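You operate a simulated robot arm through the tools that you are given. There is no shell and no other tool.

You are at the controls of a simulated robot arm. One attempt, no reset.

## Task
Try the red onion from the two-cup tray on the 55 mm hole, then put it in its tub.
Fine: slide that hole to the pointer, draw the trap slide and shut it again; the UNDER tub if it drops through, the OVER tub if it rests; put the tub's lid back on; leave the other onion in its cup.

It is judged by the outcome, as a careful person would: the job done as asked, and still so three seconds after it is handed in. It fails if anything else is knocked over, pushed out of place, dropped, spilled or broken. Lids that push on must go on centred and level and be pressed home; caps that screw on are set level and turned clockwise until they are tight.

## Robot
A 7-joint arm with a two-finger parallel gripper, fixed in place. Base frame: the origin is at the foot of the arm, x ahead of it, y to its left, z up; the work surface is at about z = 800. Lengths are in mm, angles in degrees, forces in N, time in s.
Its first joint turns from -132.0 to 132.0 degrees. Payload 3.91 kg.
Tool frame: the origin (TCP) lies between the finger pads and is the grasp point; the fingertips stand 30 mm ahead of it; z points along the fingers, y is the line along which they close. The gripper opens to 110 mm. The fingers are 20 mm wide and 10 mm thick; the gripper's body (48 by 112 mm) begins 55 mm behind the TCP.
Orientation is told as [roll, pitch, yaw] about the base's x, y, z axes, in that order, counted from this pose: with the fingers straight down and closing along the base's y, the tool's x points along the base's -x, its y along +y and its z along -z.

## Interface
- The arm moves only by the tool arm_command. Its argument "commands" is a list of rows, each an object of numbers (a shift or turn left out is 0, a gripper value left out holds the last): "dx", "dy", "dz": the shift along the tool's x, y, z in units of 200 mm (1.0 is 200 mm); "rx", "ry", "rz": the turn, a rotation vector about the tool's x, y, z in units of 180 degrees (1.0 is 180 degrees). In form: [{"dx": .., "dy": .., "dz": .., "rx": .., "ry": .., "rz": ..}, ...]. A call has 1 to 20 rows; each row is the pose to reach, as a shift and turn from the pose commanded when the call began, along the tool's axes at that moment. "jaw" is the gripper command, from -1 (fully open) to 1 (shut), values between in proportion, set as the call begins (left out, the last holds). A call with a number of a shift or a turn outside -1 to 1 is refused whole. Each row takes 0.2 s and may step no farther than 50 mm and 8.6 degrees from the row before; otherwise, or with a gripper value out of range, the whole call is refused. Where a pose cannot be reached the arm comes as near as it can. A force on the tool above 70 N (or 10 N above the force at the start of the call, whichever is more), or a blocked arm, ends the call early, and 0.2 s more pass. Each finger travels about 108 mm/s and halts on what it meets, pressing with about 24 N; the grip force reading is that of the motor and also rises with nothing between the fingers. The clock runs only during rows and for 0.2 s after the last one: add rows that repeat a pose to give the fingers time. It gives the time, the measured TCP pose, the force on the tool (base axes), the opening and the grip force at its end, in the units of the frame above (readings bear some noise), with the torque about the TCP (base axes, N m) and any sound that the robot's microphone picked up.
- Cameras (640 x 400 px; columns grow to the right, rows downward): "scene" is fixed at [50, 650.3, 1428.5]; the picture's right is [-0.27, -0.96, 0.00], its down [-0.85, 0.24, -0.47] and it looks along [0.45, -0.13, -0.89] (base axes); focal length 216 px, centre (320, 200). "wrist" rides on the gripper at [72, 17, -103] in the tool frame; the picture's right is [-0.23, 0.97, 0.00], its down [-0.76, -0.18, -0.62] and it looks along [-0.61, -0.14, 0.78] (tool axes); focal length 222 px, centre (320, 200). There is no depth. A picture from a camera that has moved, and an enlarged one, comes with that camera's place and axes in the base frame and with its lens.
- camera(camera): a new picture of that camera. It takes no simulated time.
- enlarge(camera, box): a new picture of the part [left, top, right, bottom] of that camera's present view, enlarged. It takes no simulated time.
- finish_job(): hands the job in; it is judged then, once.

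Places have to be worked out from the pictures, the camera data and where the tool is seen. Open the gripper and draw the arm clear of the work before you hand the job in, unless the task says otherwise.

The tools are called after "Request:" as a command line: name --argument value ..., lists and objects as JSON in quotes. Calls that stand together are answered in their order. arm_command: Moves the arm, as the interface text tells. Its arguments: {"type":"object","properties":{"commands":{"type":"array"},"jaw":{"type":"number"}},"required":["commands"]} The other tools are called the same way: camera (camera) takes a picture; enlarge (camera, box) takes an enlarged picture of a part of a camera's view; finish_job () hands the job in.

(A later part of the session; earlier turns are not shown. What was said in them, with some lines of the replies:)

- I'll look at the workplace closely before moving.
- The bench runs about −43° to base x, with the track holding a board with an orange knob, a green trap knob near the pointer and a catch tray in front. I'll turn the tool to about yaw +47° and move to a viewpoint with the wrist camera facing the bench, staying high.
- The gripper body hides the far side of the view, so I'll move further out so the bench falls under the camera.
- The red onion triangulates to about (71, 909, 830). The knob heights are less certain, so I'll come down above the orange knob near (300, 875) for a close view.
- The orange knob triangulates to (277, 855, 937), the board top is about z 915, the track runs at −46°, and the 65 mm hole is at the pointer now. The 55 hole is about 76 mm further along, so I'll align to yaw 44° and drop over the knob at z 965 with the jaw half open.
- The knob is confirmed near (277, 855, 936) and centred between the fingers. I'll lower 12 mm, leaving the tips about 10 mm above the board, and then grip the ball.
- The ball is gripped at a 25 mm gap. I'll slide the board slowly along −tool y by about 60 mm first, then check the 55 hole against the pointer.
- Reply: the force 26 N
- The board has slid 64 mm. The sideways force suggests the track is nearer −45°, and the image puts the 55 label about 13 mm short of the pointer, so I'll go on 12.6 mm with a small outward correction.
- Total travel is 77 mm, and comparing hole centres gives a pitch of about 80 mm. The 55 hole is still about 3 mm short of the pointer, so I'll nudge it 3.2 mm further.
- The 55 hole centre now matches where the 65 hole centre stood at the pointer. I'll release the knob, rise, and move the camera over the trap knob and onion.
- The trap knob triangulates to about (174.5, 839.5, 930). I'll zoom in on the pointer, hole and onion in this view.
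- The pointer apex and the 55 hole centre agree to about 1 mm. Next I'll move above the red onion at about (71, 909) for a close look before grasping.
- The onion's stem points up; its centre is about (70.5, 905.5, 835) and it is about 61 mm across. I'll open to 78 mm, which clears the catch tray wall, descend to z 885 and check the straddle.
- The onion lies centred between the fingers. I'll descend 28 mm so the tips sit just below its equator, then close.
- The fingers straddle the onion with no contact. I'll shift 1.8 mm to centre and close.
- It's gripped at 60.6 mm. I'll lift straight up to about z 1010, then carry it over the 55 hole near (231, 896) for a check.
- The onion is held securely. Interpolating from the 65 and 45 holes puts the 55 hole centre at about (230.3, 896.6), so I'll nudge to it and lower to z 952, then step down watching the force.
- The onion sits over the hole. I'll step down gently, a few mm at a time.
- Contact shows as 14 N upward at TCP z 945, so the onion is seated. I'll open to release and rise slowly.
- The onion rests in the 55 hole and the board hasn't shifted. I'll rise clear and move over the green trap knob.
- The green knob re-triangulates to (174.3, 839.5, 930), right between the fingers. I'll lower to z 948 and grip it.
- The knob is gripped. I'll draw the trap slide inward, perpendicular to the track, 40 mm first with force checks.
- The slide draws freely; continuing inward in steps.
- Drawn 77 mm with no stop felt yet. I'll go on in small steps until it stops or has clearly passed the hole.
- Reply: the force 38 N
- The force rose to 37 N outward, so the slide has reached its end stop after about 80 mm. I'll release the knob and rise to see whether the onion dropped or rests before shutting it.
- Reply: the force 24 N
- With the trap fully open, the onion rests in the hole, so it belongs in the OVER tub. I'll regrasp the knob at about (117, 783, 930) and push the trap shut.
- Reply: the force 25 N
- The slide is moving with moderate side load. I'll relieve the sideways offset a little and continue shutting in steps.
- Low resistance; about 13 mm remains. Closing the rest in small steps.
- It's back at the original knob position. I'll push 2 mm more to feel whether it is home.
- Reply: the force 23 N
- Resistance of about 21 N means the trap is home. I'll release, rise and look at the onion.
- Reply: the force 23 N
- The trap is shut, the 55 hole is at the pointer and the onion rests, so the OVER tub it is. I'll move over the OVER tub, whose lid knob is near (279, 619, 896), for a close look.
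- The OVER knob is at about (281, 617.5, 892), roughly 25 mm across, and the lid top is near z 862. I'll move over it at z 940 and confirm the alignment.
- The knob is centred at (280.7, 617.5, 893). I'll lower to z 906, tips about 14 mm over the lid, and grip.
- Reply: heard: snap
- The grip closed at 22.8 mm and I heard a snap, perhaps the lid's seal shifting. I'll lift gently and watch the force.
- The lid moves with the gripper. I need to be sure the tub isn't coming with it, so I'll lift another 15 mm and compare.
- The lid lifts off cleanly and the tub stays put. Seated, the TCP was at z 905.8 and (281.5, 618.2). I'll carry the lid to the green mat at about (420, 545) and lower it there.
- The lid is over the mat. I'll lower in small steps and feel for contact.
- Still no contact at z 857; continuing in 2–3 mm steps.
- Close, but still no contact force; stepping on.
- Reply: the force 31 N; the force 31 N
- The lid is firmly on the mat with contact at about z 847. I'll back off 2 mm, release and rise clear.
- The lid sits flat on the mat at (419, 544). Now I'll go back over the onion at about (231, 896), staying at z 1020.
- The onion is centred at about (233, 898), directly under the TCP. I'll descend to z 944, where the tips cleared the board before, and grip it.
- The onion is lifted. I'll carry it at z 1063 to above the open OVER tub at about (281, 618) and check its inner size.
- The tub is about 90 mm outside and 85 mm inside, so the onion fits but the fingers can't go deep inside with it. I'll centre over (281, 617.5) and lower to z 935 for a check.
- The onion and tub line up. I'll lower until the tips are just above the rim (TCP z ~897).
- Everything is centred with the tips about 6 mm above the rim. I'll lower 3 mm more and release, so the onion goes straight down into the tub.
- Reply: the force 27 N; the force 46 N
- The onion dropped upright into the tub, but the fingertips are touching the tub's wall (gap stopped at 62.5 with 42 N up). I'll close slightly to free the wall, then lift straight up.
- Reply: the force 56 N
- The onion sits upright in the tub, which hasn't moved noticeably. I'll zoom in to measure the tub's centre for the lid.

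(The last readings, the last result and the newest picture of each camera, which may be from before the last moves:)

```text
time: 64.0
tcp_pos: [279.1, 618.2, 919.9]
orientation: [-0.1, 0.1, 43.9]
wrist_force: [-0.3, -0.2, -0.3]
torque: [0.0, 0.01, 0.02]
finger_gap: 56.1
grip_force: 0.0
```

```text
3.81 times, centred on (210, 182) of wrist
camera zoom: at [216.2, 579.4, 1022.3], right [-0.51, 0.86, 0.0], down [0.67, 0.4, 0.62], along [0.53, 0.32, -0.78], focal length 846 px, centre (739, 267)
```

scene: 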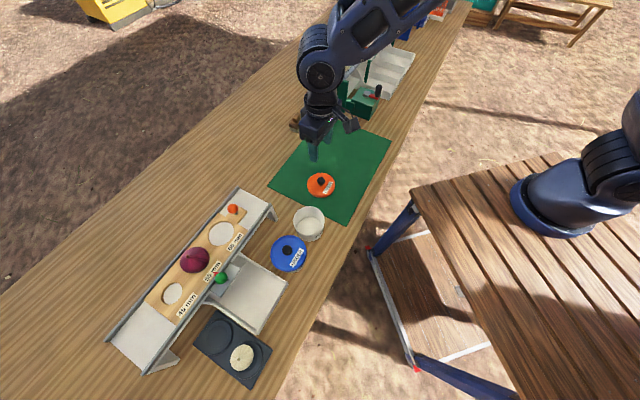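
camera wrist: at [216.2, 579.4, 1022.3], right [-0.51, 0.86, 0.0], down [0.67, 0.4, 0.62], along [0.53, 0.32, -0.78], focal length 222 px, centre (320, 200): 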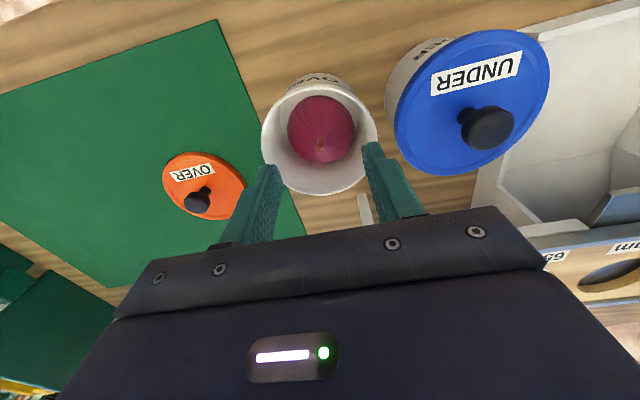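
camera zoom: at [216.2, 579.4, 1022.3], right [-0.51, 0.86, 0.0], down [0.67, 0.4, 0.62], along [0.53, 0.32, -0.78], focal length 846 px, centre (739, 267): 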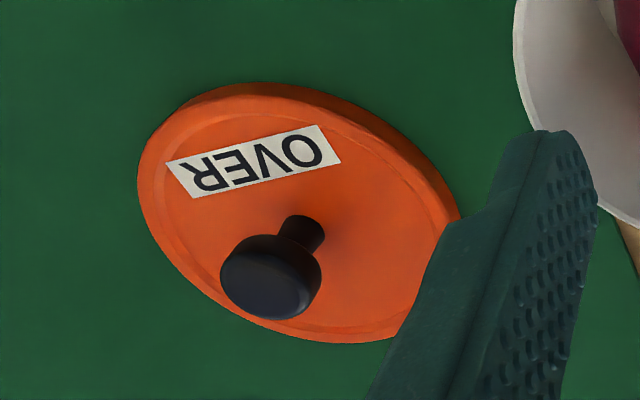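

The tub centre is still about (281, 618.5) and the onion's stem tip (~860) is below the rim (~866). Now I'll go back to the lid by exactly reversing my recorded moves and hover over its knob.

Request:
arm_command --commands '[{"dz": -0.2}, {"dx": -0.062, "dy": -0.188, "dz": -0.2}, {"dx": -0.124, "dy": -0.376, "dz": -0.2}, {"dx": -0.186, "dy": -0.564, "dz": -0.2}, {"dx": -0.248, "dy": -0.752, "dz": -0.2}, {"dx": -0.248, "dy": -0.752, "dz": 0.0}, {"dx": -0.248, "dy": -0.752, "dz": 0.2}]' --jaw -0.1

Request:
camera --camera "wrist"

Request:
enlarge --camera "scene" --box '[260, 150, 360, 260]'

```text
time: 65.6
tcp_pos: [419.8, 543.7, 880.6]
orientation: [0.1, 0.0, 43.9]
wrist_force: [0.2, -0.8, 0.5]
torque: [0.05, -0.03, -0.01]
finger_gap: 60.6
grip_force: 0.1
```

```text
taken
camera wrist: at [356.6, 506.8, 983.7], right [-0.51, 0.86, 0.0], down [0.67, 0.4, 0.62], along [0.54, 0.32, -0.78], focal length 222 px, centre (320, 200)
```

wrist: 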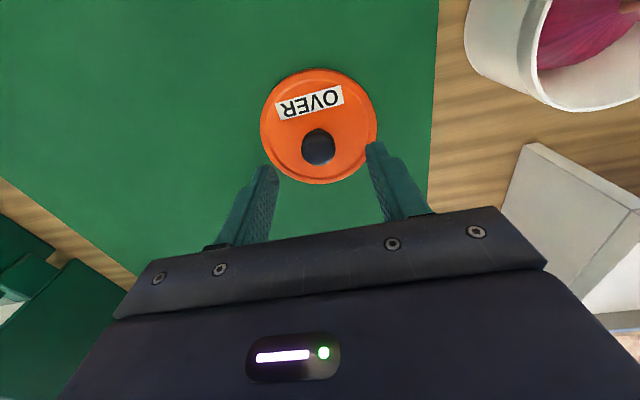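

```text
3.64 times, centred on (310, 205) of scene
camera zoom: at [50.0, 650.3, 1428.5], right [-0.27, -0.96, 0.0], down [-0.85, 0.24, -0.47], along [0.45, -0.13, -0.89], focal length 786 px, centre (356, 182)
```

zoom: 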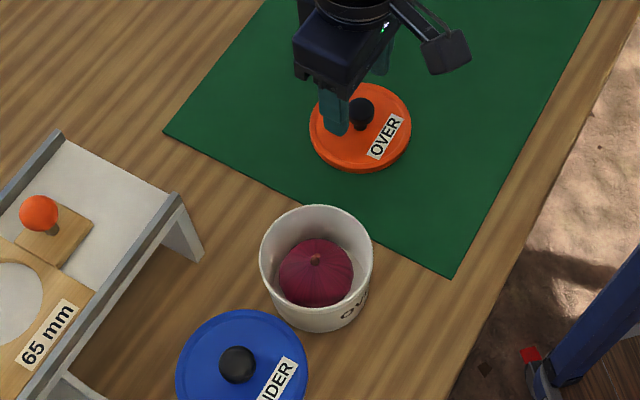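

The knob is centred between the fingers and the onion sits upright well below the rim. I'll descend to z 847, grip the knob and lift the lid.

Request:
arm_command --commands '[{"dz": 0.06}, {"dz": 0.12}, {"dz": 0.166}]'

Request:
arm_command --commands '[{}, {}, {}, {}]' --jaw 1

Request:
arm_command --commands '[{"dz": -0.05}, {"dz": -0.2}, {"dz": -0.4}, {"dz": -0.6}]'

Request:
camera --camera "wrist"

```text
time: 66.4
tcp_pos: [419.6, 544.6, 848.0]
orientation: [0.0, 0.0, 43.9]
wrist_force: [0.7, 0.2, -0.1]
torque: [0.0, -0.02, 0.02]
finger_gap: 60.8
grip_force: 0.1
```

```text
time: 67.4
tcp_pos: [418.8, 544.6, 846.4]
orientation: [0.0, 0.1, 44.1]
wrist_force: [0.0, -0.3, -0.3]
torque: [-0.02, -0.02, -0.02]
finger_gap: 23.1
grip_force: 23.4
```

```text
time: 68.4
tcp_pos: [419.5, 545.0, 966.0]
orientation: [0.0, 0.0, 44.0]
wrist_force: [0.0, 1.0, -1.0]
torque: [-0.02, 0.0, -0.01]
finger_gap: 23.0
grip_force: 23.7
```

```text
taken
camera wrist: at [356.8, 506.8, 1068.8], right [-0.51, 0.86, 0.0], down [0.67, 0.4, 0.62], along [0.53, 0.32, -0.78], focal length 222 px, centre (320, 200)
```

wrist: 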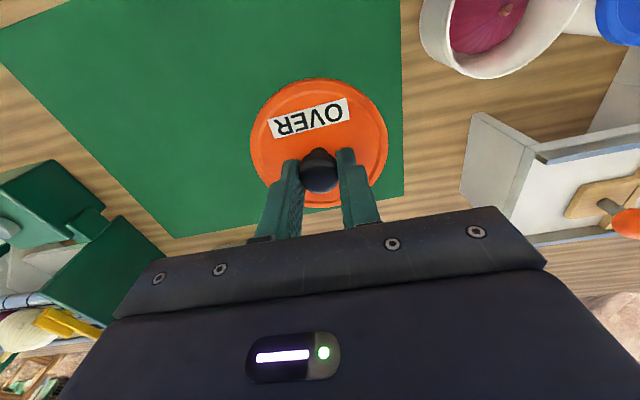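

The lid is held level. I'll carry it back over the tub and hover at about z 925.

Request:
arm_command --commands '[{"dx": 0.061, "dy": 0.186}, {"dx": 0.122, "dy": 0.372}, {"dx": 0.182, "dy": 0.56}, {"dx": 0.243, "dy": 0.745}, {"dx": 0.243, "dy": 0.745}, {"dx": 0.243, "dy": 0.745, "dz": 0.1}, {"dx": 0.243, "dy": 0.745, "dz": 0.2}]'

Request:
enlarge --camera "wrist" --box '[200, 50, 440, 220]'

Request:
enlarge --camera "scene" --box '[260, 190, 340, 280]'

```text
time: 70.0
tcp_pos: [281.5, 618.1, 926.2]
orientation: [0.1, 0.0, 44.1]
wrist_force: [-0.1, 0.4, -0.5]
torque: [0.0, -0.01, -0.05]
finger_gap: 23.1
grip_force: 23.4
```

```text
2.35 times, centred on (320, 135) of wrist
camera zoom: at [218.3, 579.8, 1029.3], right [-0.51, 0.86, 0.0], down [0.67, 0.4, 0.62], along [0.53, 0.32, -0.78], focal length 523 px, centre (320, 353)
```

zoom: 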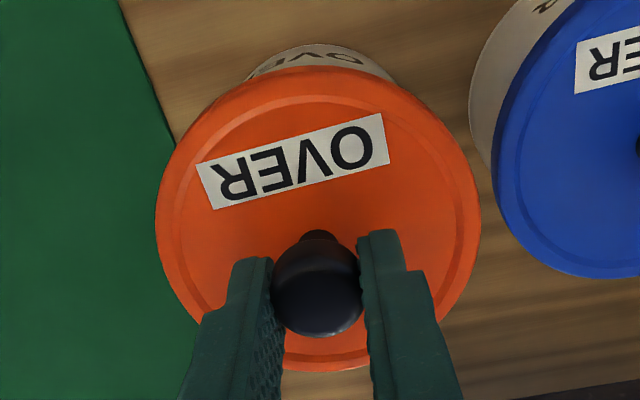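

```text
4.44 times, centred on (300, 235) of scene
camera zoom: at [50.0, 650.3, 1428.5], right [-0.27, -0.96, 0.0], down [-0.85, 0.24, -0.47], along [0.45, -0.13, -0.89], focal length 961 px, centre (409, 44)
```

zoom: 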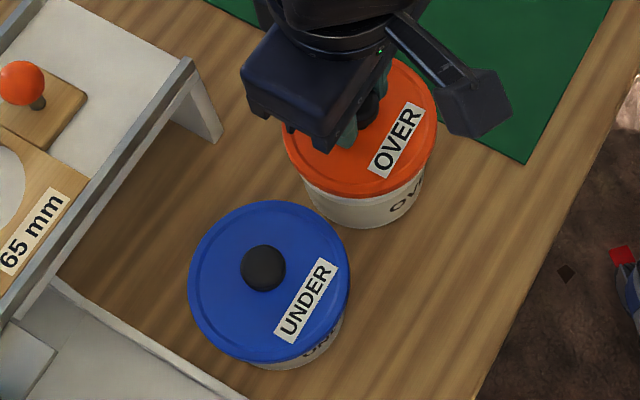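

The view matches the one at lift-off. I'll lower it in small steps, feeling for the rim.

Request:
arm_command --commands '[{"dz": 0.025}, {"dz": 0.05}]'

Request:
arm_command --commands '[{"dz": 0.015}, {"dz": 0.025}]'

Request:
arm_command --commands '[{"dz": 0.012}]'

```text
time: 70.6
tcp_pos: [281.5, 618.7, 916.7]
orientation: [0.0, 0.0, 44.0]
wrist_force: [0.6, 0.0, -0.4]
torque: [-0.01, -0.02, 0.03]
finger_gap: 23.1
grip_force: 23.8
```

```text
time: 71.2
tcp_pos: [280.1, 618.8, 912.1]
orientation: [0.0, 0.0, 44.1]
wrist_force: [-0.7, 1.4, -1.1]
torque: [-0.02, 0.02, -0.04]
finger_gap: 23.2
grip_force: 24.3
```

```text
time: 71.6
tcp_pos: [282.0, 618.6, 909.7]
orientation: [0.0, 0.0, 43.9]
wrist_force: [0.4, 1.1, -0.8]
torque: [-0.02, -0.03, 0.0]
finger_gap: 23.1
grip_force: 23.5
```

Still free at z 909.7; the seated height was about 905.8, so I'll continue in 2 mm steps.

Request:
arm_command --commands '[{"dz": 0.01}]'

Request:
arm_command --commands '[{"dz": 0.01}]'

Request:
arm_command --commands '[{"dz": 0.008}]'

```text
time: 72.0
tcp_pos: [280.4, 617.7, 906.4]
orientation: [-0.1, 0.0, 44.0]
wrist_force: [0.0, -0.7, -1.0]
torque: [0.02, 0.0, 0.0]
finger_gap: 22.8
grip_force: 23.9
```

```text
time: 72.4
tcp_pos: [280.4, 618.0, 904.4]
orientation: [0.0, 0.0, 44.0]
wrist_force: [-0.2, 0.2, 0.0]
torque: [-0.02, -0.03, -0.01]
finger_gap: 22.7
grip_force: 24.1
```

```text
time: 72.8
tcp_pos: [282.2, 616.7, 904.3]
orientation: [0.1, -0.1, 44.0]
wrist_force: [1.5, -0.2, 13.6]
torque: [-0.08, 0.01, -0.01]
finger_gap: 23.0
grip_force: 24.1
```

Contact at 13.6 N near the seated height. Now I'll press down to push the lid home, listening for the snap.

Request:
arm_command --commands '[{"dz": 0.006}, {"dz": 0.012}]'

Request:
arm_command --commands '[{"dz": 0.006}, {"dz": 0.006}]'

Request:
enlarge --camera "scene" --box '[260, 190, 340, 280]'

```text
time: 73.4
tcp_pos: [282.0, 620.3, 902.1]
orientation: [0.1, -0.1, 44.0]
wrist_force: [3.9, 0.1, 30.4]
torque: [-0.05, -0.04, -0.03]
finger_gap: 23.1
grip_force: 24.1
```

```text
time: 74.0
tcp_pos: [281.3, 617.4, 900.6]
orientation: [0.1, -0.1, 43.9]
wrist_force: [3.9, 6.0, 30.9]
torque: [0.07, -0.06, -0.01]
finger_gap: 23.1
grip_force: 24.3
```

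```text
4.44 times, centred on (300, 235) of scene
camera zoom: at [50.0, 650.3, 1428.5], right [-0.27, -0.96, 0.0], down [-0.85, 0.24, -0.47], along [0.45, -0.13, -0.89], focal length 961 px, centre (409, 44)
```

zoom: 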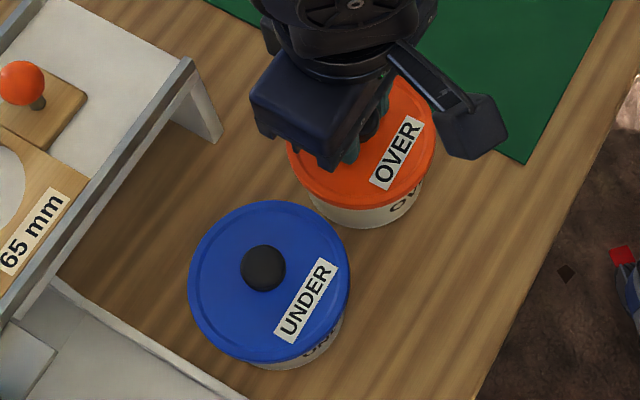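

The grip slips on the knob at about 30 N and there was no snap. I'll release, close the fingers above the knob and press on its top instead.

Request:
arm_command --commands '[{}, {}, {"dz": -0.1}, {"dz": -0.3}]' --jaw -0.1

Request:
arm_command --commands '[{}, {}, {}, {}]' --jaw 1

Request:
camera --camera "wrist"

Request:
enlarge --camera "scene" --box '[260, 190, 340, 280]'

```text
time: 75.0
tcp_pos: [282.5, 617.2, 959.6]
orientation: [-0.1, 0.0, 44.0]
wrist_force: [0.4, 0.1, -0.5]
torque: [-0.01, 0.01, 0.01]
finger_gap: 60.5
grip_force: 0.0
heard: snap
```

```text
time: 76.0
tcp_pos: [281.7, 617.0, 960.6]
orientation: [0.0, -0.1, 43.9]
wrist_force: [0.4, -0.2, -0.6]
torque: [0.0, 0.0, 0.01]
finger_gap: 0.0
grip_force: 23.7
```

```text
taken
camera wrist: at [218.8, 578.8, 1063.1], right [-0.51, 0.86, 0.0], down [0.67, 0.4, 0.62], along [0.53, 0.32, -0.78], focal length 222 px, centre (320, 200)
```

wrist: 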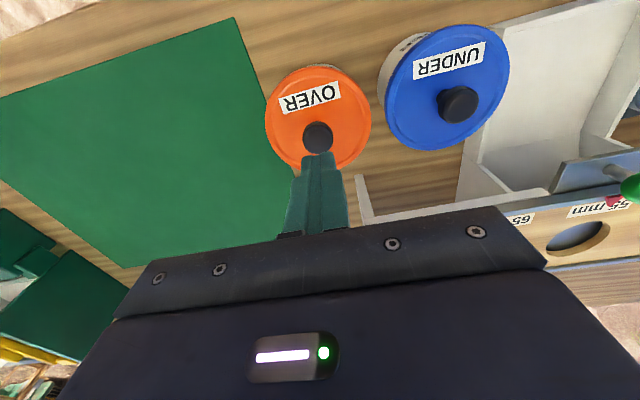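

```text
4.44 times, centred on (300, 235) of scene
camera zoom: at [50.0, 650.3, 1428.5], right [-0.27, -0.96, 0.0], down [-0.85, 0.24, -0.47], along [0.45, -0.13, -0.89], focal length 961 px, centre (409, 44)
```

zoom: 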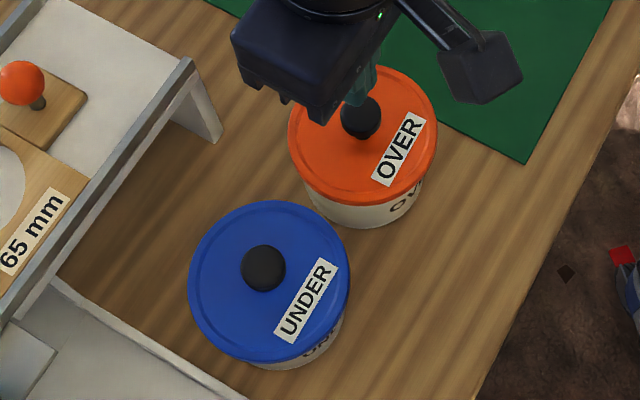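

I heard a snap on release, but the lid may sit slightly higher than before. I'll zoom in and compare with the UNDER lid.

Request:
enlarge --camera "scene" --box '[270, 195, 330, 245]'

Request:
enlarge --camera "wrist" --box '[250, 20, 530, 180]'

```text
8.00 times, centred on (300, 220) of scene
camera zoom: at [50.0, 650.3, 1428.5], right [-0.27, -0.96, 0.0], down [-0.85, 0.24, -0.47], along [0.45, -0.13, -0.89], focal length 1730 px, centre (480, 40)
```

zoom: 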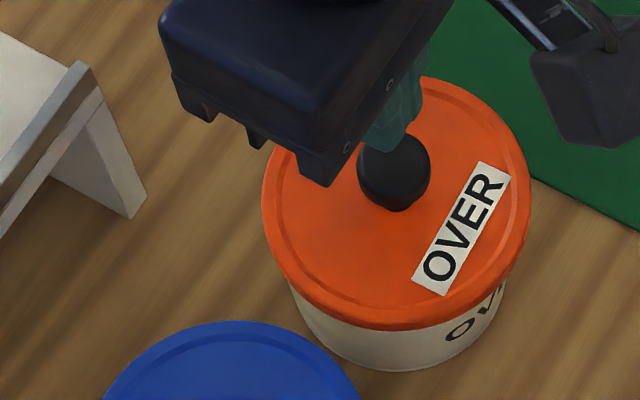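

```text
2.29 times, centred on (390, 100) of wrist
camera zoom: at [218.8, 578.8, 1063.1], right [-0.51, 0.86, 0.0], down [0.67, 0.4, 0.62], along [0.53, 0.32, -0.78], focal length 508 px, centre (160, 429)
```

zoom: 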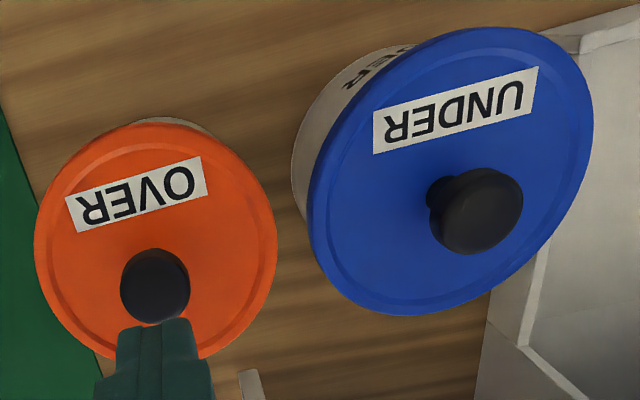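

The lid sits a few mm higher than originally, so it isn't home. I'll press down on the knob's top with the closed fingers, stepping down to contact.

Request:
arm_command --commands '[{"dz": 0.06}, {"dz": 0.1}]'

Request:
arm_command --commands '[{"dz": 0.015}]'

Request:
arm_command --commands '[{"dz": 0.015}]'

Request:
camera --camera "wrist"

```text
time: 76.6
tcp_pos: [282.6, 617.3, 940.1]
orientation: [0.0, 0.1, 44.0]
wrist_force: [-0.3, 0.0, 0.3]
torque: [0.04, -0.01, 0.0]
finger_gap: 0.0
grip_force: 24.3
```

```text
time: 77.0
tcp_pos: [282.5, 616.4, 937.1]
orientation: [0.0, 0.0, 44.0]
wrist_force: [-0.2, -0.3, -0.4]
torque: [0.02, 0.03, -0.03]
finger_gap: 0.0
grip_force: 24.2
```

```text
time: 77.4
tcp_pos: [281.4, 616.9, 934.1]
orientation: [0.0, 0.0, 44.0]
wrist_force: [-0.1, -0.7, 0.3]
torque: [0.0, 0.01, 0.02]
finger_gap: 0.2
grip_force: 23.6
```

```text
taken
camera wrist: at [218.3, 579.2, 1036.8], right [-0.51, 0.86, 0.0], down [0.67, 0.4, 0.62], along [0.53, 0.32, -0.78], focal length 222 px, centre (320, 200)
```

wrist: 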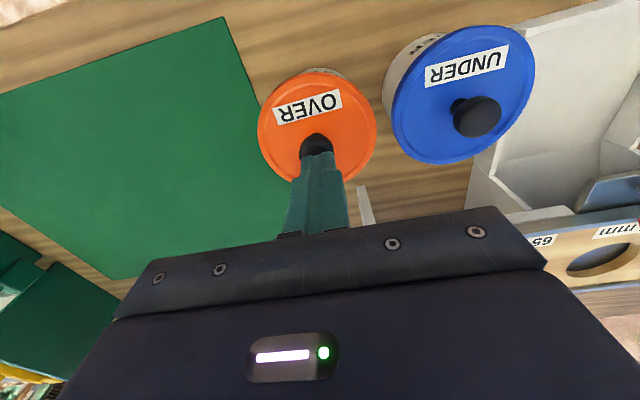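

Nearly touching; continuing down in 2 mm steps.

Request:
arm_command --commands '[{"dz": 0.01}]'

Request:
arm_command --commands '[{"dz": 0.01}]'

Request:
arm_command --commands '[{"dz": 0.008}]'

```text
time: 77.8
tcp_pos: [281.4, 617.2, 931.9]
orientation: [0.0, 0.1, 44.0]
wrist_force: [0.4, -0.3, 0.1]
torque: [0.02, 0.08, 0.0]
finger_gap: 0.0
grip_force: 24.6
```

```text
time: 78.2
tcp_pos: [281.8, 617.6, 928.8]
orientation: [-0.1, 0.0, 44.0]
wrist_force: [0.4, -0.6, 0.2]
torque: [-0.03, 0.01, 0.0]
finger_gap: 0.0
grip_force: 24.1
```

```text
time: 78.6
tcp_pos: [280.1, 617.6, 927.4]
orientation: [0.0, 0.0, 44.0]
wrist_force: [-0.3, 0.4, 0.2]
torque: [-0.01, 0.03, 0.0]
finger_gap: 0.0
grip_force: 23.9
```

No contact yet at tips ~897; stepping on.

Request:
arm_command --commands '[{"dz": 0.008}]'

Request:
arm_command --commands '[{"dz": 0.008}]'

Request:
enlarge --camera "scene" --box '[270, 195, 330, 245]'

Request:
enlarge --camera "wrist" --box '[240, 60, 400, 200]'

```text
time: 79.0
tcp_pos: [281.6, 617.8, 928.3]
orientation: [0.1, -0.1, 44.0]
wrist_force: [-1.7, -8.3, 21.2]
torque: [-0.22, 0.06, -0.01]
finger_gap: 0.0
grip_force: 23.9
```

```text
time: 79.4
tcp_pos: [281.2, 618.3, 926.6]
orientation: [0.1, -0.2, 43.9]
wrist_force: [-1.2, -17.9, 51.7]
torque: [-0.58, 0.13, 0.02]
finger_gap: 0.0
grip_force: 24.2
```

```text
8.00 times, centred on (300, 220) of scene
camera zoom: at [50.0, 650.3, 1428.5], right [-0.27, -0.96, 0.0], down [-0.85, 0.24, -0.47], along [0.45, -0.13, -0.89], focal length 1730 px, centre (480, 40)
```

zoom: 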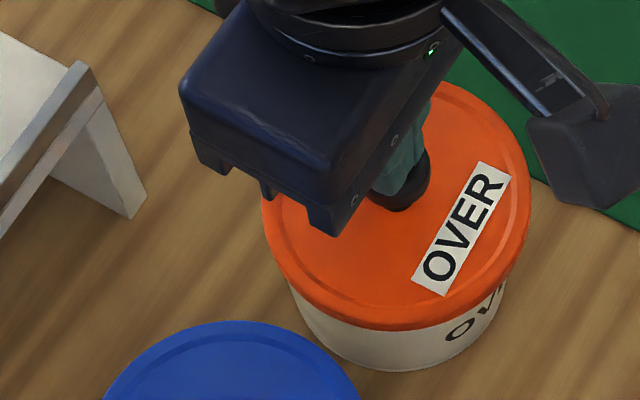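

```text
2.86 times, centred on (320, 130) of wrist
camera zoom: at [217.9, 579.1, 1030.0], right [-0.51, 0.86, 0.0], down [0.67, 0.4, 0.63], along [0.54, 0.32, -0.78], focal length 635 px, centre (320, 400)
```

zoom: 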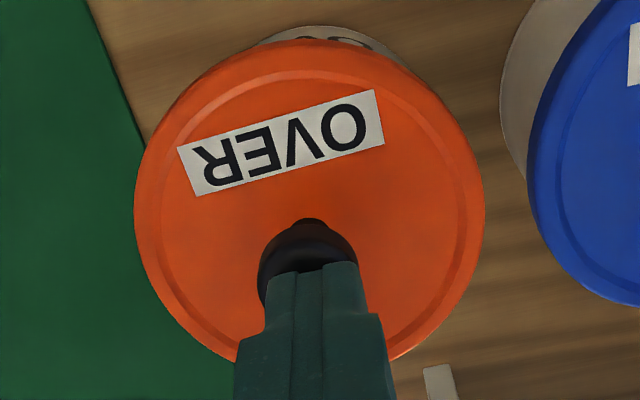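

I'm pressing with 52 N but the lid hasn't moved, and it looks about 2 mm off-centre, so it isn't home. I'll raise the hand and look at lid and tub carefully before re-seating.

Request:
arm_command --commands '[{"dz": -0.02}, {"dz": -0.15}, {"dx": -0.1, "dz": -0.3}]'

Request:
enlarge --camera "wrist" --box '[240, 10, 400, 170]'

Request:
enlarge --camera "scene" --box '[270, 195, 330, 245]'

```text
time: 80.2
tcp_pos: [295.7, 632.0, 984.7]
orientation: [0.1, 0.0, 44.0]
wrist_force: [-0.4, 0.4, 0.1]
torque: [-0.02, 0.0, -0.02]
finger_gap: 0.0
grip_force: 24.0
```

```text
2.50 times, centred on (320, 90) of wrist
camera zoom: at [232.7, 593.6, 1086.9], right [-0.51, 0.86, 0.0], down [0.67, 0.4, 0.62], along [0.53, 0.32, -0.78], focal length 555 px, centre (320, 475)
```

zoom: 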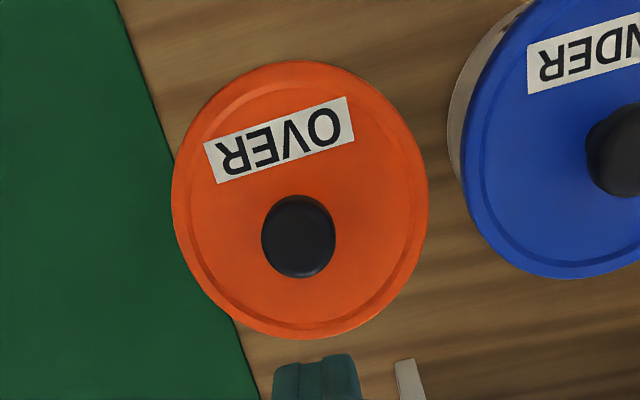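

```text
8.00 times, centred on (300, 220) of scene
camera zoom: at [50.0, 650.3, 1428.5], right [-0.27, -0.96, 0.0], down [-0.85, 0.24, -0.47], along [0.45, -0.13, -0.89], focal length 1730 px, centre (480, 40)
```

zoom: 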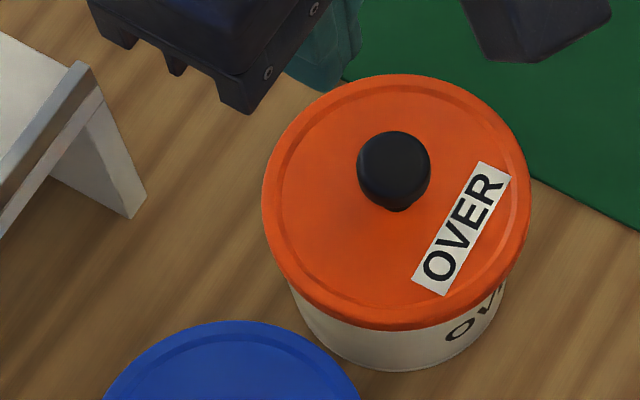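

I need to tell whether the lid is home. I'll use high-zoom scene views to compare how the OVER and UNDER lids sit on their tubs.

Request:
enlarge --camera "scene" --box '[290, 202, 330, 244]'

Request:
enlarge --camera "scene" --box '[266, 230, 312, 276]'

```text
9.52 times, centred on (310, 223) of scene
camera zoom: at [50.0, 650.3, 1428.5], right [-0.27, -0.96, 0.0], down [-0.85, 0.24, -0.47], along [0.45, -0.13, -0.89], focal length 2059 px, centre (415, -19)
```

zoom: 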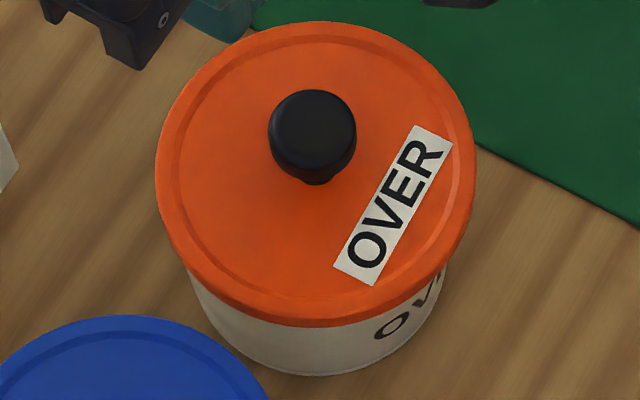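

```text
8.70 times, centred on (289, 253) of scene
camera zoom: at [50.0, 650.3, 1428.5], right [-0.27, -0.96, 0.0], down [-0.85, 0.24, -0.47], along [0.45, -0.13, -0.89], focal length 1880 px, centre (590, -261)
```

zoom: 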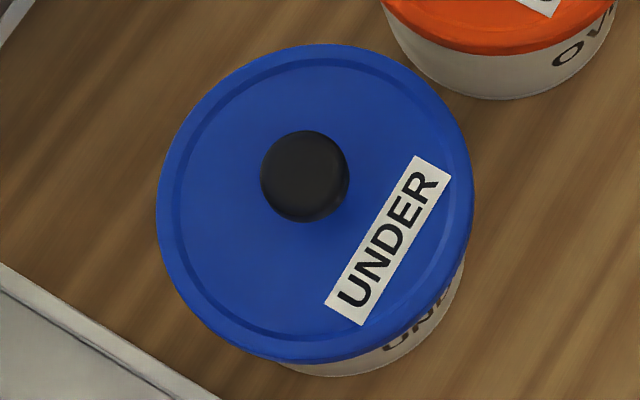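

Request:
enlarge --camera "scene" --box '[292, 225, 328, 246]'

Request:
enlarge --camera "scene" --box '[292, 202, 328, 224]'

```text
16.00 times, centred on (310, 236) of scene
camera zoom: at [50.0, 650.3, 1428.5], right [-0.27, -0.96, 0.0], down [-0.85, 0.24, -0.47], along [0.45, -0.13, -0.89], focal length 3460 px, centre (480, -368)
```

zoom: 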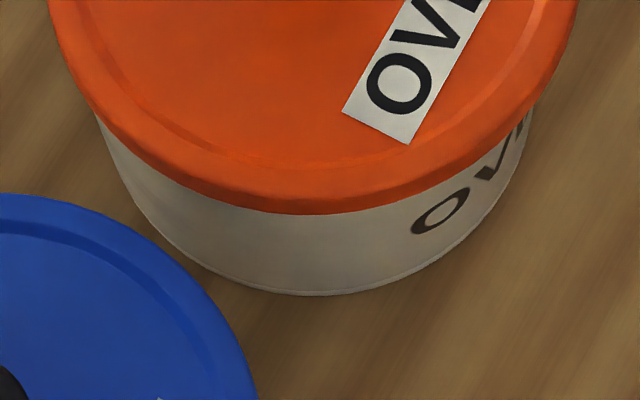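

```text
16.00 times, centred on (310, 213) of scene
camera zoom: at [50.0, 650.3, 1428.5], right [-0.27, -0.96, 0.0], down [-0.85, 0.24, -0.47], along [0.45, -0.13, -0.89], focal length 3460 px, centre (480, -8)
```

zoom: 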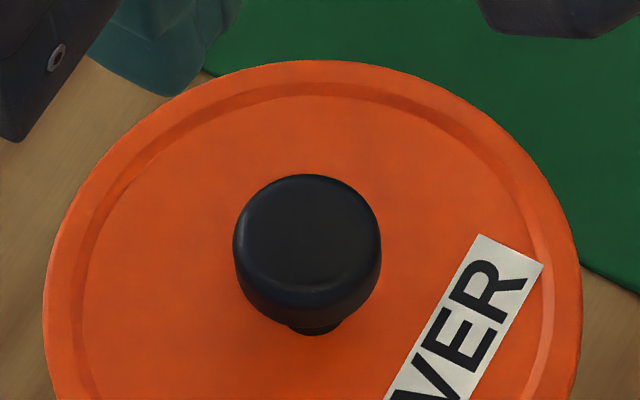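

The evidence suggests the lid is at its home height and shifted about 3 mm together with the tub, but I want to be sure. I'll take a more oblique wrist view from the inward side.

Request:
arm_command --commands '[{"dx": 0.13, "dy": 0.01, "dz": 0.03}, {"dx": 0.27, "dy": 0.02, "dz": 0.07}]'

Request:
enlarge --camera "wrist" --box '[240, 60, 400, 180]'

Request:
camera --camera "wrist"

```text
time: 80.8
tcp_pos: [255.2, 596.6, 970.0]
orientation: [0.0, 0.0, 44.1]
wrist_force: [0.3, -0.9, -0.8]
torque: [0.0, 0.02, -0.02]
finger_gap: 0.3
grip_force: 23.8
```

```text
3.33 times, centred on (320, 120) of wrist
camera zoom: at [191.4, 558.8, 1073.2], right [-0.51, 0.86, 0.0], down [0.67, 0.4, 0.62], along [0.53, 0.32, -0.78], focal length 740 px, centre (320, 467)
```

zoom: 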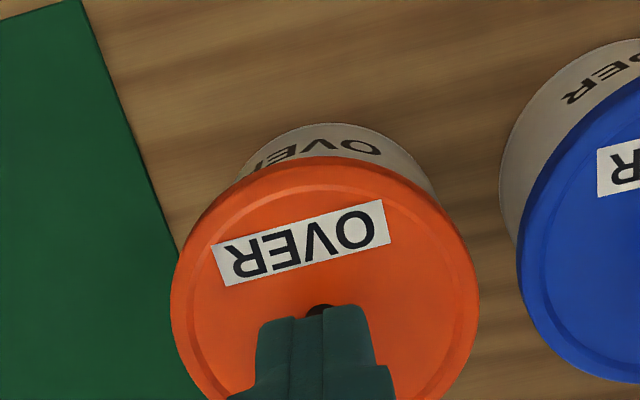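

```text
taken
camera wrist: at [191.4, 558.8, 1073.2], right [-0.51, 0.86, 0.0], down [0.67, 0.4, 0.62], along [0.53, 0.32, -0.78], focal length 222 px, centre (320, 200)
```

wrist: 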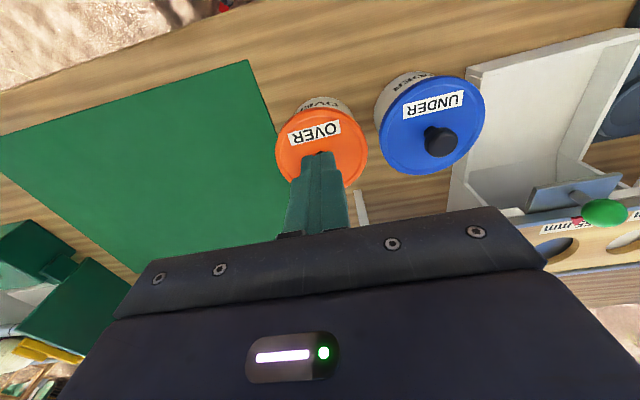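

In this view the lid is about 2.3 mm off the tub's centre toward −tool-y, so I must re-seat it. My fingertips probably dragged on it while opening. I'll open and move over the knob at its present position.

Request:
arm_command --commands '[{}, {"dx": -0.087, "dy": -0.013}, {"dx": -0.174, "dy": -0.027}, {"dx": -0.174, "dy": -0.027, "dz": 0.1}]' --jaw -0.1

Request:
enlarge --camera "wrist" --box '[220, 60, 420, 200]'

```text
time: 81.8
tcp_pos: [283.4, 617.8, 950.3]
orientation: [0.1, -0.1, 43.9]
wrist_force: [-0.1, 0.0, -0.2]
torque: [0.02, 0.0, -0.02]
finger_gap: 60.4
grip_force: 0.1
```

```text
2.86 times, centred on (320, 130) of wrist
camera zoom: at [220.5, 579.0, 1053.8], right [-0.51, 0.86, 0.0], down [0.67, 0.4, 0.62], along [0.54, 0.32, -0.78], focal length 635 px, centre (320, 400)
```

zoom: 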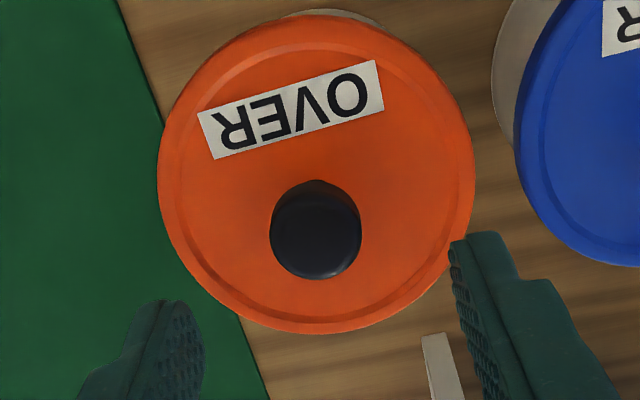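

The knob is 1.1 mm off the finger centre, so I'll trim that, lower to z 908 and grip without pushing the lid.

Request:
arm_command --commands '[{"dy": -0.0055, "dz": 0.07}, {"dy": -0.0055, "dz": 0.14}, {"dy": -0.0055, "dz": 0.21}]'

Request:
arm_command --commands '[{}, {}, {}]' --jaw 1

Request:
arm_command --commands '[{"dz": -0.02}, {"dz": -0.05}]'

Request:
camera --camera "wrist"

Request:
enlarge --camera "scene" --box '[285, 200, 335, 246]'

```text
time: 82.6
tcp_pos: [283.3, 616.4, 908.1]
orientation: [0.0, 0.0, 44.0]
wrist_force: [0.3, 0.5, 0.7]
torque: [0.0, 0.01, -0.04]
finger_gap: 60.6
grip_force: 0.0
```

```text
time: 83.4
tcp_pos: [283.6, 616.9, 908.9]
orientation: [0.1, 0.0, 44.0]
wrist_force: [-1.5, 2.0, -1.2]
torque: [0.07, 0.04, -0.03]
finger_gap: 23.0
grip_force: 23.6
heard: snap
```

```text
time: 84.0
tcp_pos: [283.3, 616.5, 919.6]
orientation: [0.0, -0.1, 44.0]
wrist_force: [0.8, -0.4, 0.5]
torque: [0.02, -0.03, 0.0]
finger_gap: 22.8
grip_force: 24.0
```

```text
taken
camera wrist: at [220.7, 578.0, 1021.7], right [-0.51, 0.86, 0.0], down [0.67, 0.4, 0.62], along [0.54, 0.32, -0.78], focal length 222 px, centre (320, 200)
```

wrist: 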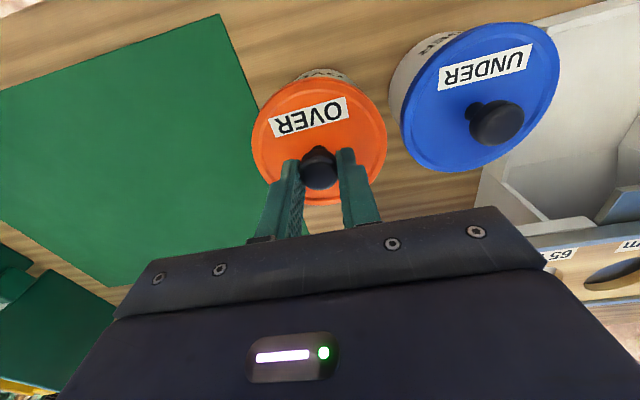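

```text
8.70 times, centred on (310, 223) of scene
camera zoom: at [50.0, 650.3, 1428.5], right [-0.27, -0.96, 0.0], down [-0.85, 0.24, -0.47], along [0.45, -0.13, -0.89], focal length 1880 px, centre (407, -0)
```

zoom: 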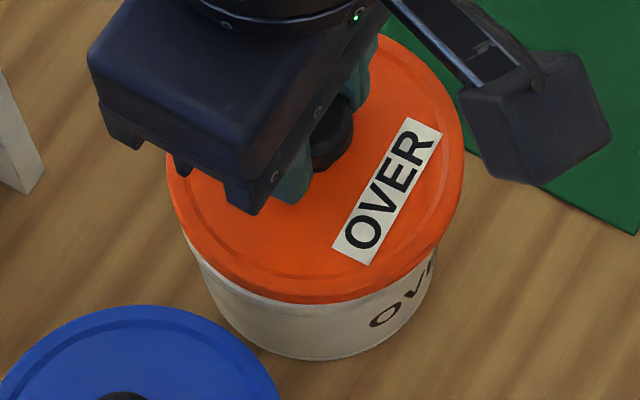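

I'm holding the lid 10 mm up again, with the knob gripped a little higher so the tips stay off the lid. I'll lift a bit more, shift 2.5 mm along +tool y to the tub's centre and check.

Request:
arm_command --commands '[{"dy": 0.0, "dz": -0.03}, {"dy": 0.0125, "dz": -0.03}, {"dy": 0.0125, "dz": -0.03}]'

Request:
enlarge --camera "wrist" --box '[240, 50, 400, 150]'

Request:
enlarge --camera "scene" --box '[285, 200, 335, 246]'

```text
time: 84.8
tcp_pos: [282.0, 618.8, 925.2]
orientation: [0.0, 0.0, 44.0]
wrist_force: [-0.3, 0.1, -0.5]
torque: [-0.01, 0.04, -0.01]
finger_gap: 23.1
grip_force: 23.2
```

```text
4.00 times, centred on (320, 100) of wrist
camera zoom: at [218.4, 580.3, 1027.5], right [-0.51, 0.86, 0.0], down [0.67, 0.4, 0.62], along [0.53, 0.32, -0.78], focal length 888 px, centre (320, 600)
```

zoom: 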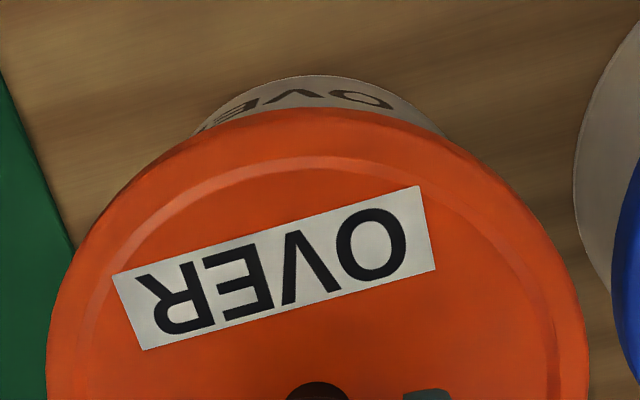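

```text
8.70 times, centred on (310, 223) of scene
camera zoom: at [50.0, 650.3, 1428.5], right [-0.27, -0.96, 0.0], down [-0.85, 0.24, -0.47], along [0.45, -0.13, -0.89], focal length 1880 px, centre (407, -0)
```

zoom: 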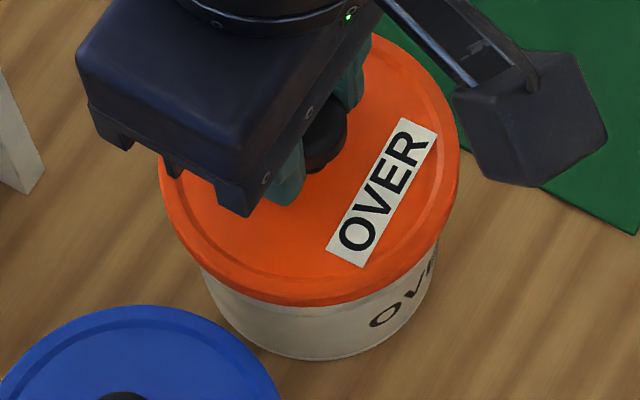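

The lid and tub now look symmetric and match the first lift-off geometry. I'll lower in fine steps.

Request:
arm_command --commands '[{"dz": 0.03}, {"dz": 0.06}]'

Request:
arm_command --commands '[{"dz": 0.01}, {"dz": 0.015}]'

Request:
arm_command --commands '[{"dz": 0.006}]'

Request:
arm_command --commands '[{"dz": 0.006}]'

```text
time: 85.4
tcp_pos: [281.1, 619.5, 912.8]
orientation: [0.0, 0.0, 44.0]
wrist_force: [0.1, 0.3, -0.4]
torque: [0.0, -0.01, 0.0]
finger_gap: 22.7
grip_force: 23.9
```

```text
time: 86.0
tcp_pos: [282.0, 618.5, 910.1]
orientation: [0.0, 0.0, 44.0]
wrist_force: [0.6, -0.2, 0.0]
torque: [0.01, -0.04, -0.04]
finger_gap: 22.9
grip_force: 24.1
```

```text
time: 86.4
tcp_pos: [281.9, 618.3, 909.2]
orientation: [-0.1, 0.0, 44.0]
wrist_force: [0.0, -0.6, -1.5]
torque: [-0.02, -0.01, 0.0]
finger_gap: 23.1
grip_force: 23.8
```

```text
time: 86.8
tcp_pos: [283.2, 618.8, 907.2]
orientation: [0.0, 0.0, 43.9]
wrist_force: [0.2, -2.2, 8.4]
torque: [-0.06, 0.04, -0.07]
finger_gap: 22.9
grip_force: 24.3
```

Contact at z ~907.5. I'll add about 1 mm of press, then release with the tips still well above the lid.

Request:
arm_command --commands '[{"dz": 0.003}, {"dz": 0.004}]'

Request:
arm_command --commands '[{"dz": -0.004}, {"dz": -0.004}]'

Request:
arm_command --commands '[{}, {}, {}]' --jaw -0.1

Request:
camera --camera "wrist"

```text
time: 87.4
tcp_pos: [282.0, 618.1, 908.6]
orientation: [0.1, -0.2, 44.0]
wrist_force: [1.1, -2.4, 25.2]
torque: [-0.11, 0.05, -0.03]
finger_gap: 22.8
grip_force: 23.2
```

```text
time: 88.0
tcp_pos: [282.7, 619.5, 908.2]
orientation: [0.1, 0.1, 43.9]
wrist_force: [3.4, 5.3, 14.6]
torque: [0.06, -0.06, -0.03]
finger_gap: 23.0
grip_force: 23.9
```

```text
time: 88.8
tcp_pos: [281.4, 618.6, 908.3]
orientation: [0.0, -0.1, 44.0]
wrist_force: [-0.5, 0.1, 0.1]
torque: [-0.01, -0.03, 0.01]
finger_gap: 60.5
grip_force: 0.0
heard: snap
```

```text
taken
camera wrist: at [218.5, 580.1, 1010.3], right [-0.51, 0.86, 0.0], down [0.67, 0.4, 0.62], along [0.53, 0.32, -0.78], focal length 222 px, centre (320, 200)
```

wrist: 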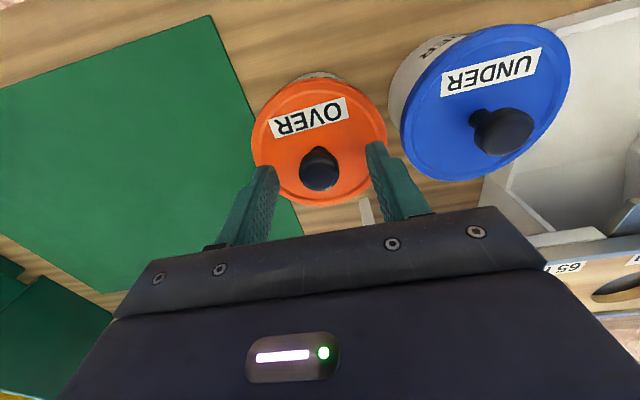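

It snapped and the lid stayed centred this time. I'll rise, close the fingers and press on the knob's flat top to be sure it's home.

Request:
arm_command --commands '[{"dz": -0.08}, {"dz": -0.18}]'

Request:
arm_command --commands '[{}, {}, {}, {}]' --jaw 1

Request:
enlarge --camera "wrist" --box '[240, 50, 400, 190]'

Request:
enlarge --camera "scene" --box '[290, 202, 330, 244]'

```text
time: 89.4
tcp_pos: [281.2, 619.1, 944.0]
orientation: [-0.1, 0.0, 43.9]
wrist_force: [0.2, 0.7, -0.5]
torque: [-0.01, 0.01, 0.0]
finger_gap: 60.3
grip_force: 0.1
```

```text
time: 90.4
tcp_pos: [281.1, 618.8, 942.7]
orientation: [0.0, 0.1, 44.0]
wrist_force: [0.1, -0.1, -0.3]
torque: [0.0, 0.0, 0.01]
finger_gap: 0.1
grip_force: 24.3
```

```text
2.86 times, centred on (320, 120) of wrist
camera zoom: at [218.4, 580.4, 1046.3], right [-0.51, 0.86, 0.0], down [0.67, 0.4, 0.62], along [0.53, 0.32, -0.78], focal length 635 px, centre (320, 429)
```

zoom: 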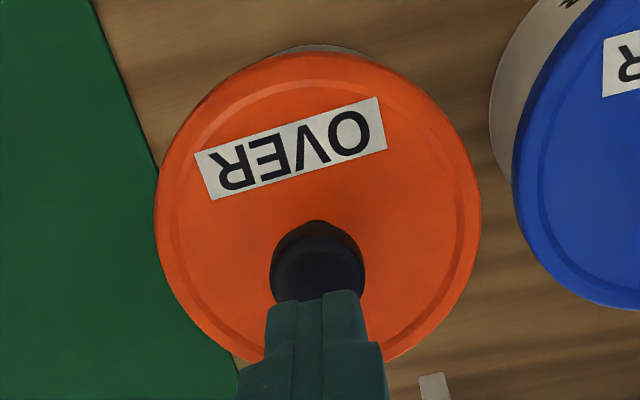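

```text
9.52 times, centred on (310, 223) of scene
camera zoom: at [50.0, 650.3, 1428.5], right [-0.27, -0.96, 0.0], down [-0.85, 0.24, -0.47], along [0.45, -0.13, -0.89], focal length 2059 px, centre (415, -19)
```

zoom: 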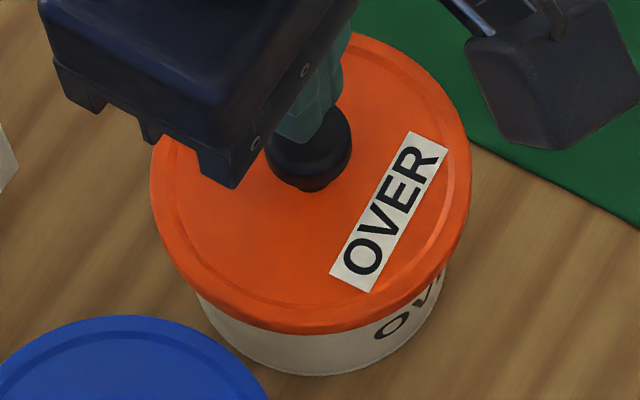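

The lid's label is back at its original picture position and the tub shows evenly around it. Now I'll press down on the knob top.

Request:
arm_command --commands '[{"dz": 0.03}, {"dz": 0.065}]'

Request:
arm_command --commands '[{"dz": 0.01}]'

Request:
arm_command --commands '[{"dz": 0.01}]'

```text
time: 91.0
tcp_pos: [280.5, 619.0, 930.9]
orientation: [0.0, -0.1, 43.9]
wrist_force: [0.5, -0.6, 0.6]
torque: [-0.02, 0.0, -0.04]
finger_gap: 0.0
grip_force: 24.0
```

```text
time: 91.4
tcp_pos: [282.5, 618.2, 928.9]
orientation: [0.0, 0.0, 44.0]
wrist_force: [-0.4, -0.3, -0.2]
torque: [-0.03, 0.01, -0.03]
finger_gap: 0.0
grip_force: 23.8
```

```text
time: 91.8
tcp_pos: [282.4, 618.9, 927.3]
orientation: [0.0, -0.1, 44.0]
wrist_force: [0.5, -5.2, 12.3]
torque: [-0.11, -0.03, 0.03]
finger_gap: 0.0
grip_force: 24.3
```

Contact at 12 N. I'll press on in 1–1.5 mm steps up to about 60 N.

Request:
arm_command --commands '[{"dz": 0.006}]'

Request:
arm_command --commands '[{"dz": 0.005}, {"dz": 0.005}]'

```text
time: 92.2
tcp_pos: [281.2, 618.6, 928.1]
orientation: [0.1, -0.1, 44.0]
wrist_force: [0.8, -8.5, 32.2]
torque: [-0.28, 0.05, 0.02]
finger_gap: 0.0
grip_force: 24.2
```

```text
time: 92.8
tcp_pos: [281.9, 618.7, 927.8]
orientation: [0.1, -0.2, 44.0]
wrist_force: [2.9, -9.8, 64.7]
torque: [-0.39, 0.06, 0.02]
finger_gap: 0.1
grip_force: 23.7
```

The lid held solid at 65 N, with no further give. I'll rise straight up and inspect everything.

Request:
arm_command --commands '[{"dz": -0.012}, {"dz": -0.03}, {"dz": -0.15}, {"dz": -0.35}, {"dz": -0.55}]'

Request:
camera --camera "wrist"

Request:
enlarge --camera "scene" --box '[290, 202, 330, 244]'

Request:
camera --camera "scene"

```text
time: 94.0
tcp_pos: [280.9, 616.5, 1033.4]
orientation: [-0.1, 0.1, 44.0]
wrist_force: [-0.1, 0.5, 0.8]
torque: [-0.06, 0.0, 0.01]
finger_gap: 0.0
grip_force: 24.0
```

```text
taken
camera wrist: at [218.9, 579.9, 1136.9], right [-0.51, 0.86, 0.0], down [0.67, 0.4, 0.62], along [0.53, 0.32, -0.78], focal length 222 px, centre (320, 200)
```

wrist: 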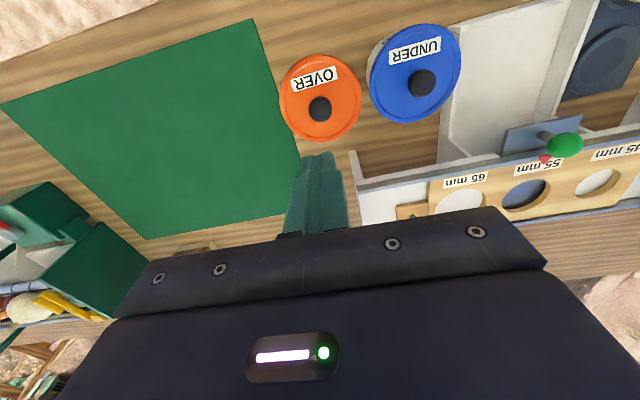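

```text
9.52 times, centred on (310, 223) of scene
camera zoom: at [50.0, 650.3, 1428.5], right [-0.27, -0.96, 0.0], down [-0.85, 0.24, -0.47], along [0.45, -0.13, -0.89], focal length 2059 px, centre (415, -19)
```

zoom: 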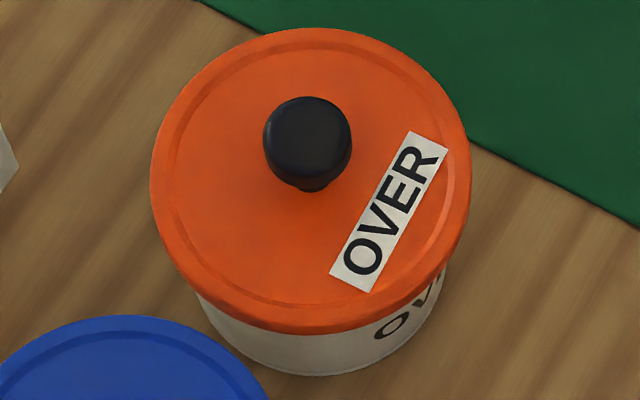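

```text
taken
```

scene: 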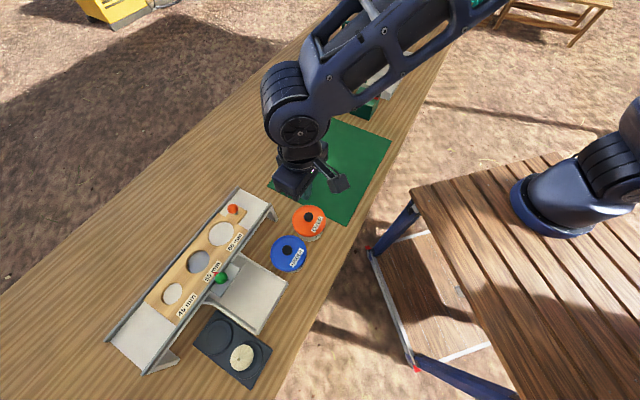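

The lid looks centred and level. I'll check the bench once more while drawing the arm clear with the gripper open.

Request:
enlarge --camera "scene" --box '[160, 220, 260, 300]'

Request:
arm_command --commands '[{"dz": -0.2}, {"dx": 0.1, "dy": -0.15, "dz": -0.4}, {"dx": 0.15, "dy": -0.3, "dz": -0.5}, {"dx": 0.2, "dy": -0.45, "dz": -0.55}, {"dx": 0.2, "dy": -0.45, "dz": -0.55}]' --jaw -1

Request:
camera --camera "scene"

```text
5.00 times, centred on (210, 260) of scene
camera zoom: at [50.0, 650.3, 1428.5], right [-0.27, -0.96, 0.0], down [-0.85, 0.24, -0.47], along [0.45, -0.13, -0.89], focal length 1081 px, centre (870, -100)
```

zoom: 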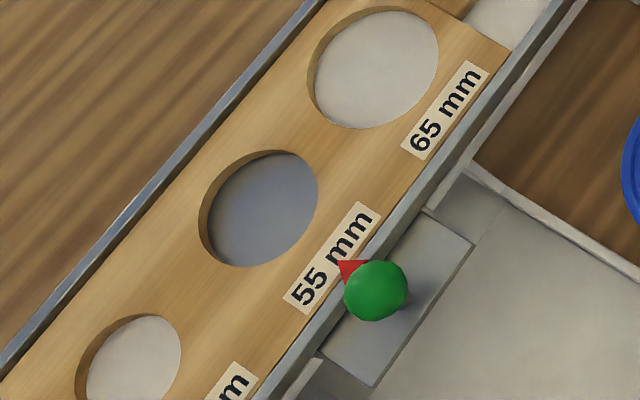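

```text
refused: row 2 steps farther than a row can; nothing moved
```

```text
taken
```

scene: 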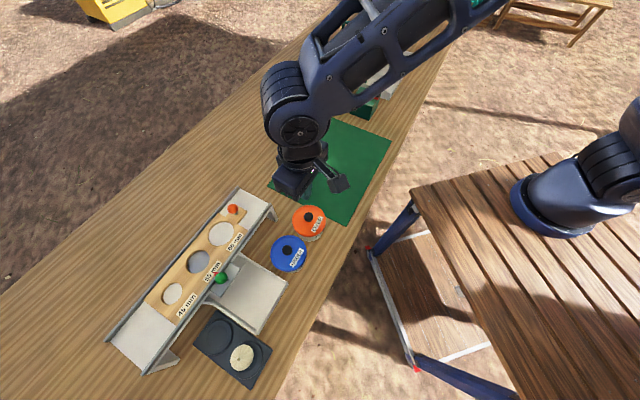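

The trap is shut and the 55 hole is at the pointer. That retreat was refused for too big a step, so I'll repeat it with smaller ones.

Request:
arm_command --commands '[{"dz": -0.2}, {"dx": 0.05, "dy": -0.1, "dz": -0.35}, {"dx": 0.1, "dy": -0.25, "dz": -0.45}, {"dx": 0.15, "dy": -0.4, "dz": -0.5}, {"dx": 0.15, "dy": -0.4, "dz": -0.5}, {"dx": 0.15, "dy": -0.4, "dz": -0.5}]' --jaw -1

Request:
camera --camera "scene"

```text
time: 95.4
tcp_pos: [314.8, 539.6, 1133.8]
orientation: [0.0, 0.0, 44.1]
wrist_force: [0.0, -0.4, 0.3]
torque: [-0.01, -0.03, 0.03]
finger_gap: 110.0
grip_force: 0.0
```

```text
taken
```

scene: 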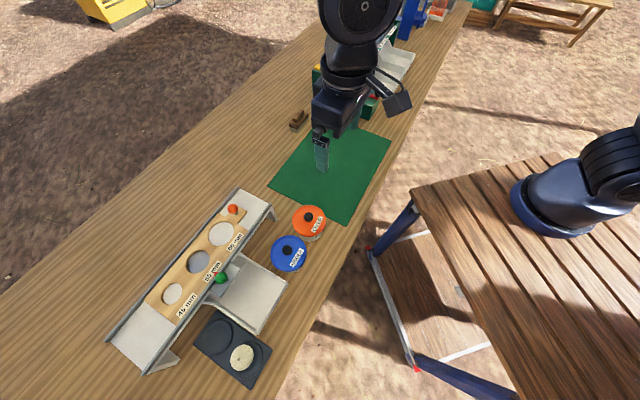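

The red onion is in the OVER tub with its lid pressed home, the trap is shut, the 55 hole is at the pointer and the other onion is still in its cup. The gripper is open and clear of the work, so I'm handing the job in.

Request:
finish_job

```text
The job is handed in.
```

The red onion did not drop through the 55 mm hole, so it went into the OVER tub, and I have handed the job in.

- **Test:** I slid the 55 mm hole to the pointer, set the onion on it and drew the trap slide to its stop. The onion stayed resting in the hole, and I shut the slide again until it met its stop.
- **Onion into the tub:** The fingers were too wide to go down inside the tub with the onion, so I let go at the rim. It fell about 40 mm and landed upright. My fingertips pressed on the tub's wall at that moment, but I saw no movement of the tub.
- **Lid:** My first try left the OVER lid about 2 mm off centre, so I lifted it and set it again. It then looked centred and level, snapped on, and did not give under a 65 N press on its knob.
- **Everything else:** The other onion is still in its cup, and the UNDER tub was not touched. The gripper is open and the arm is clear of the work.
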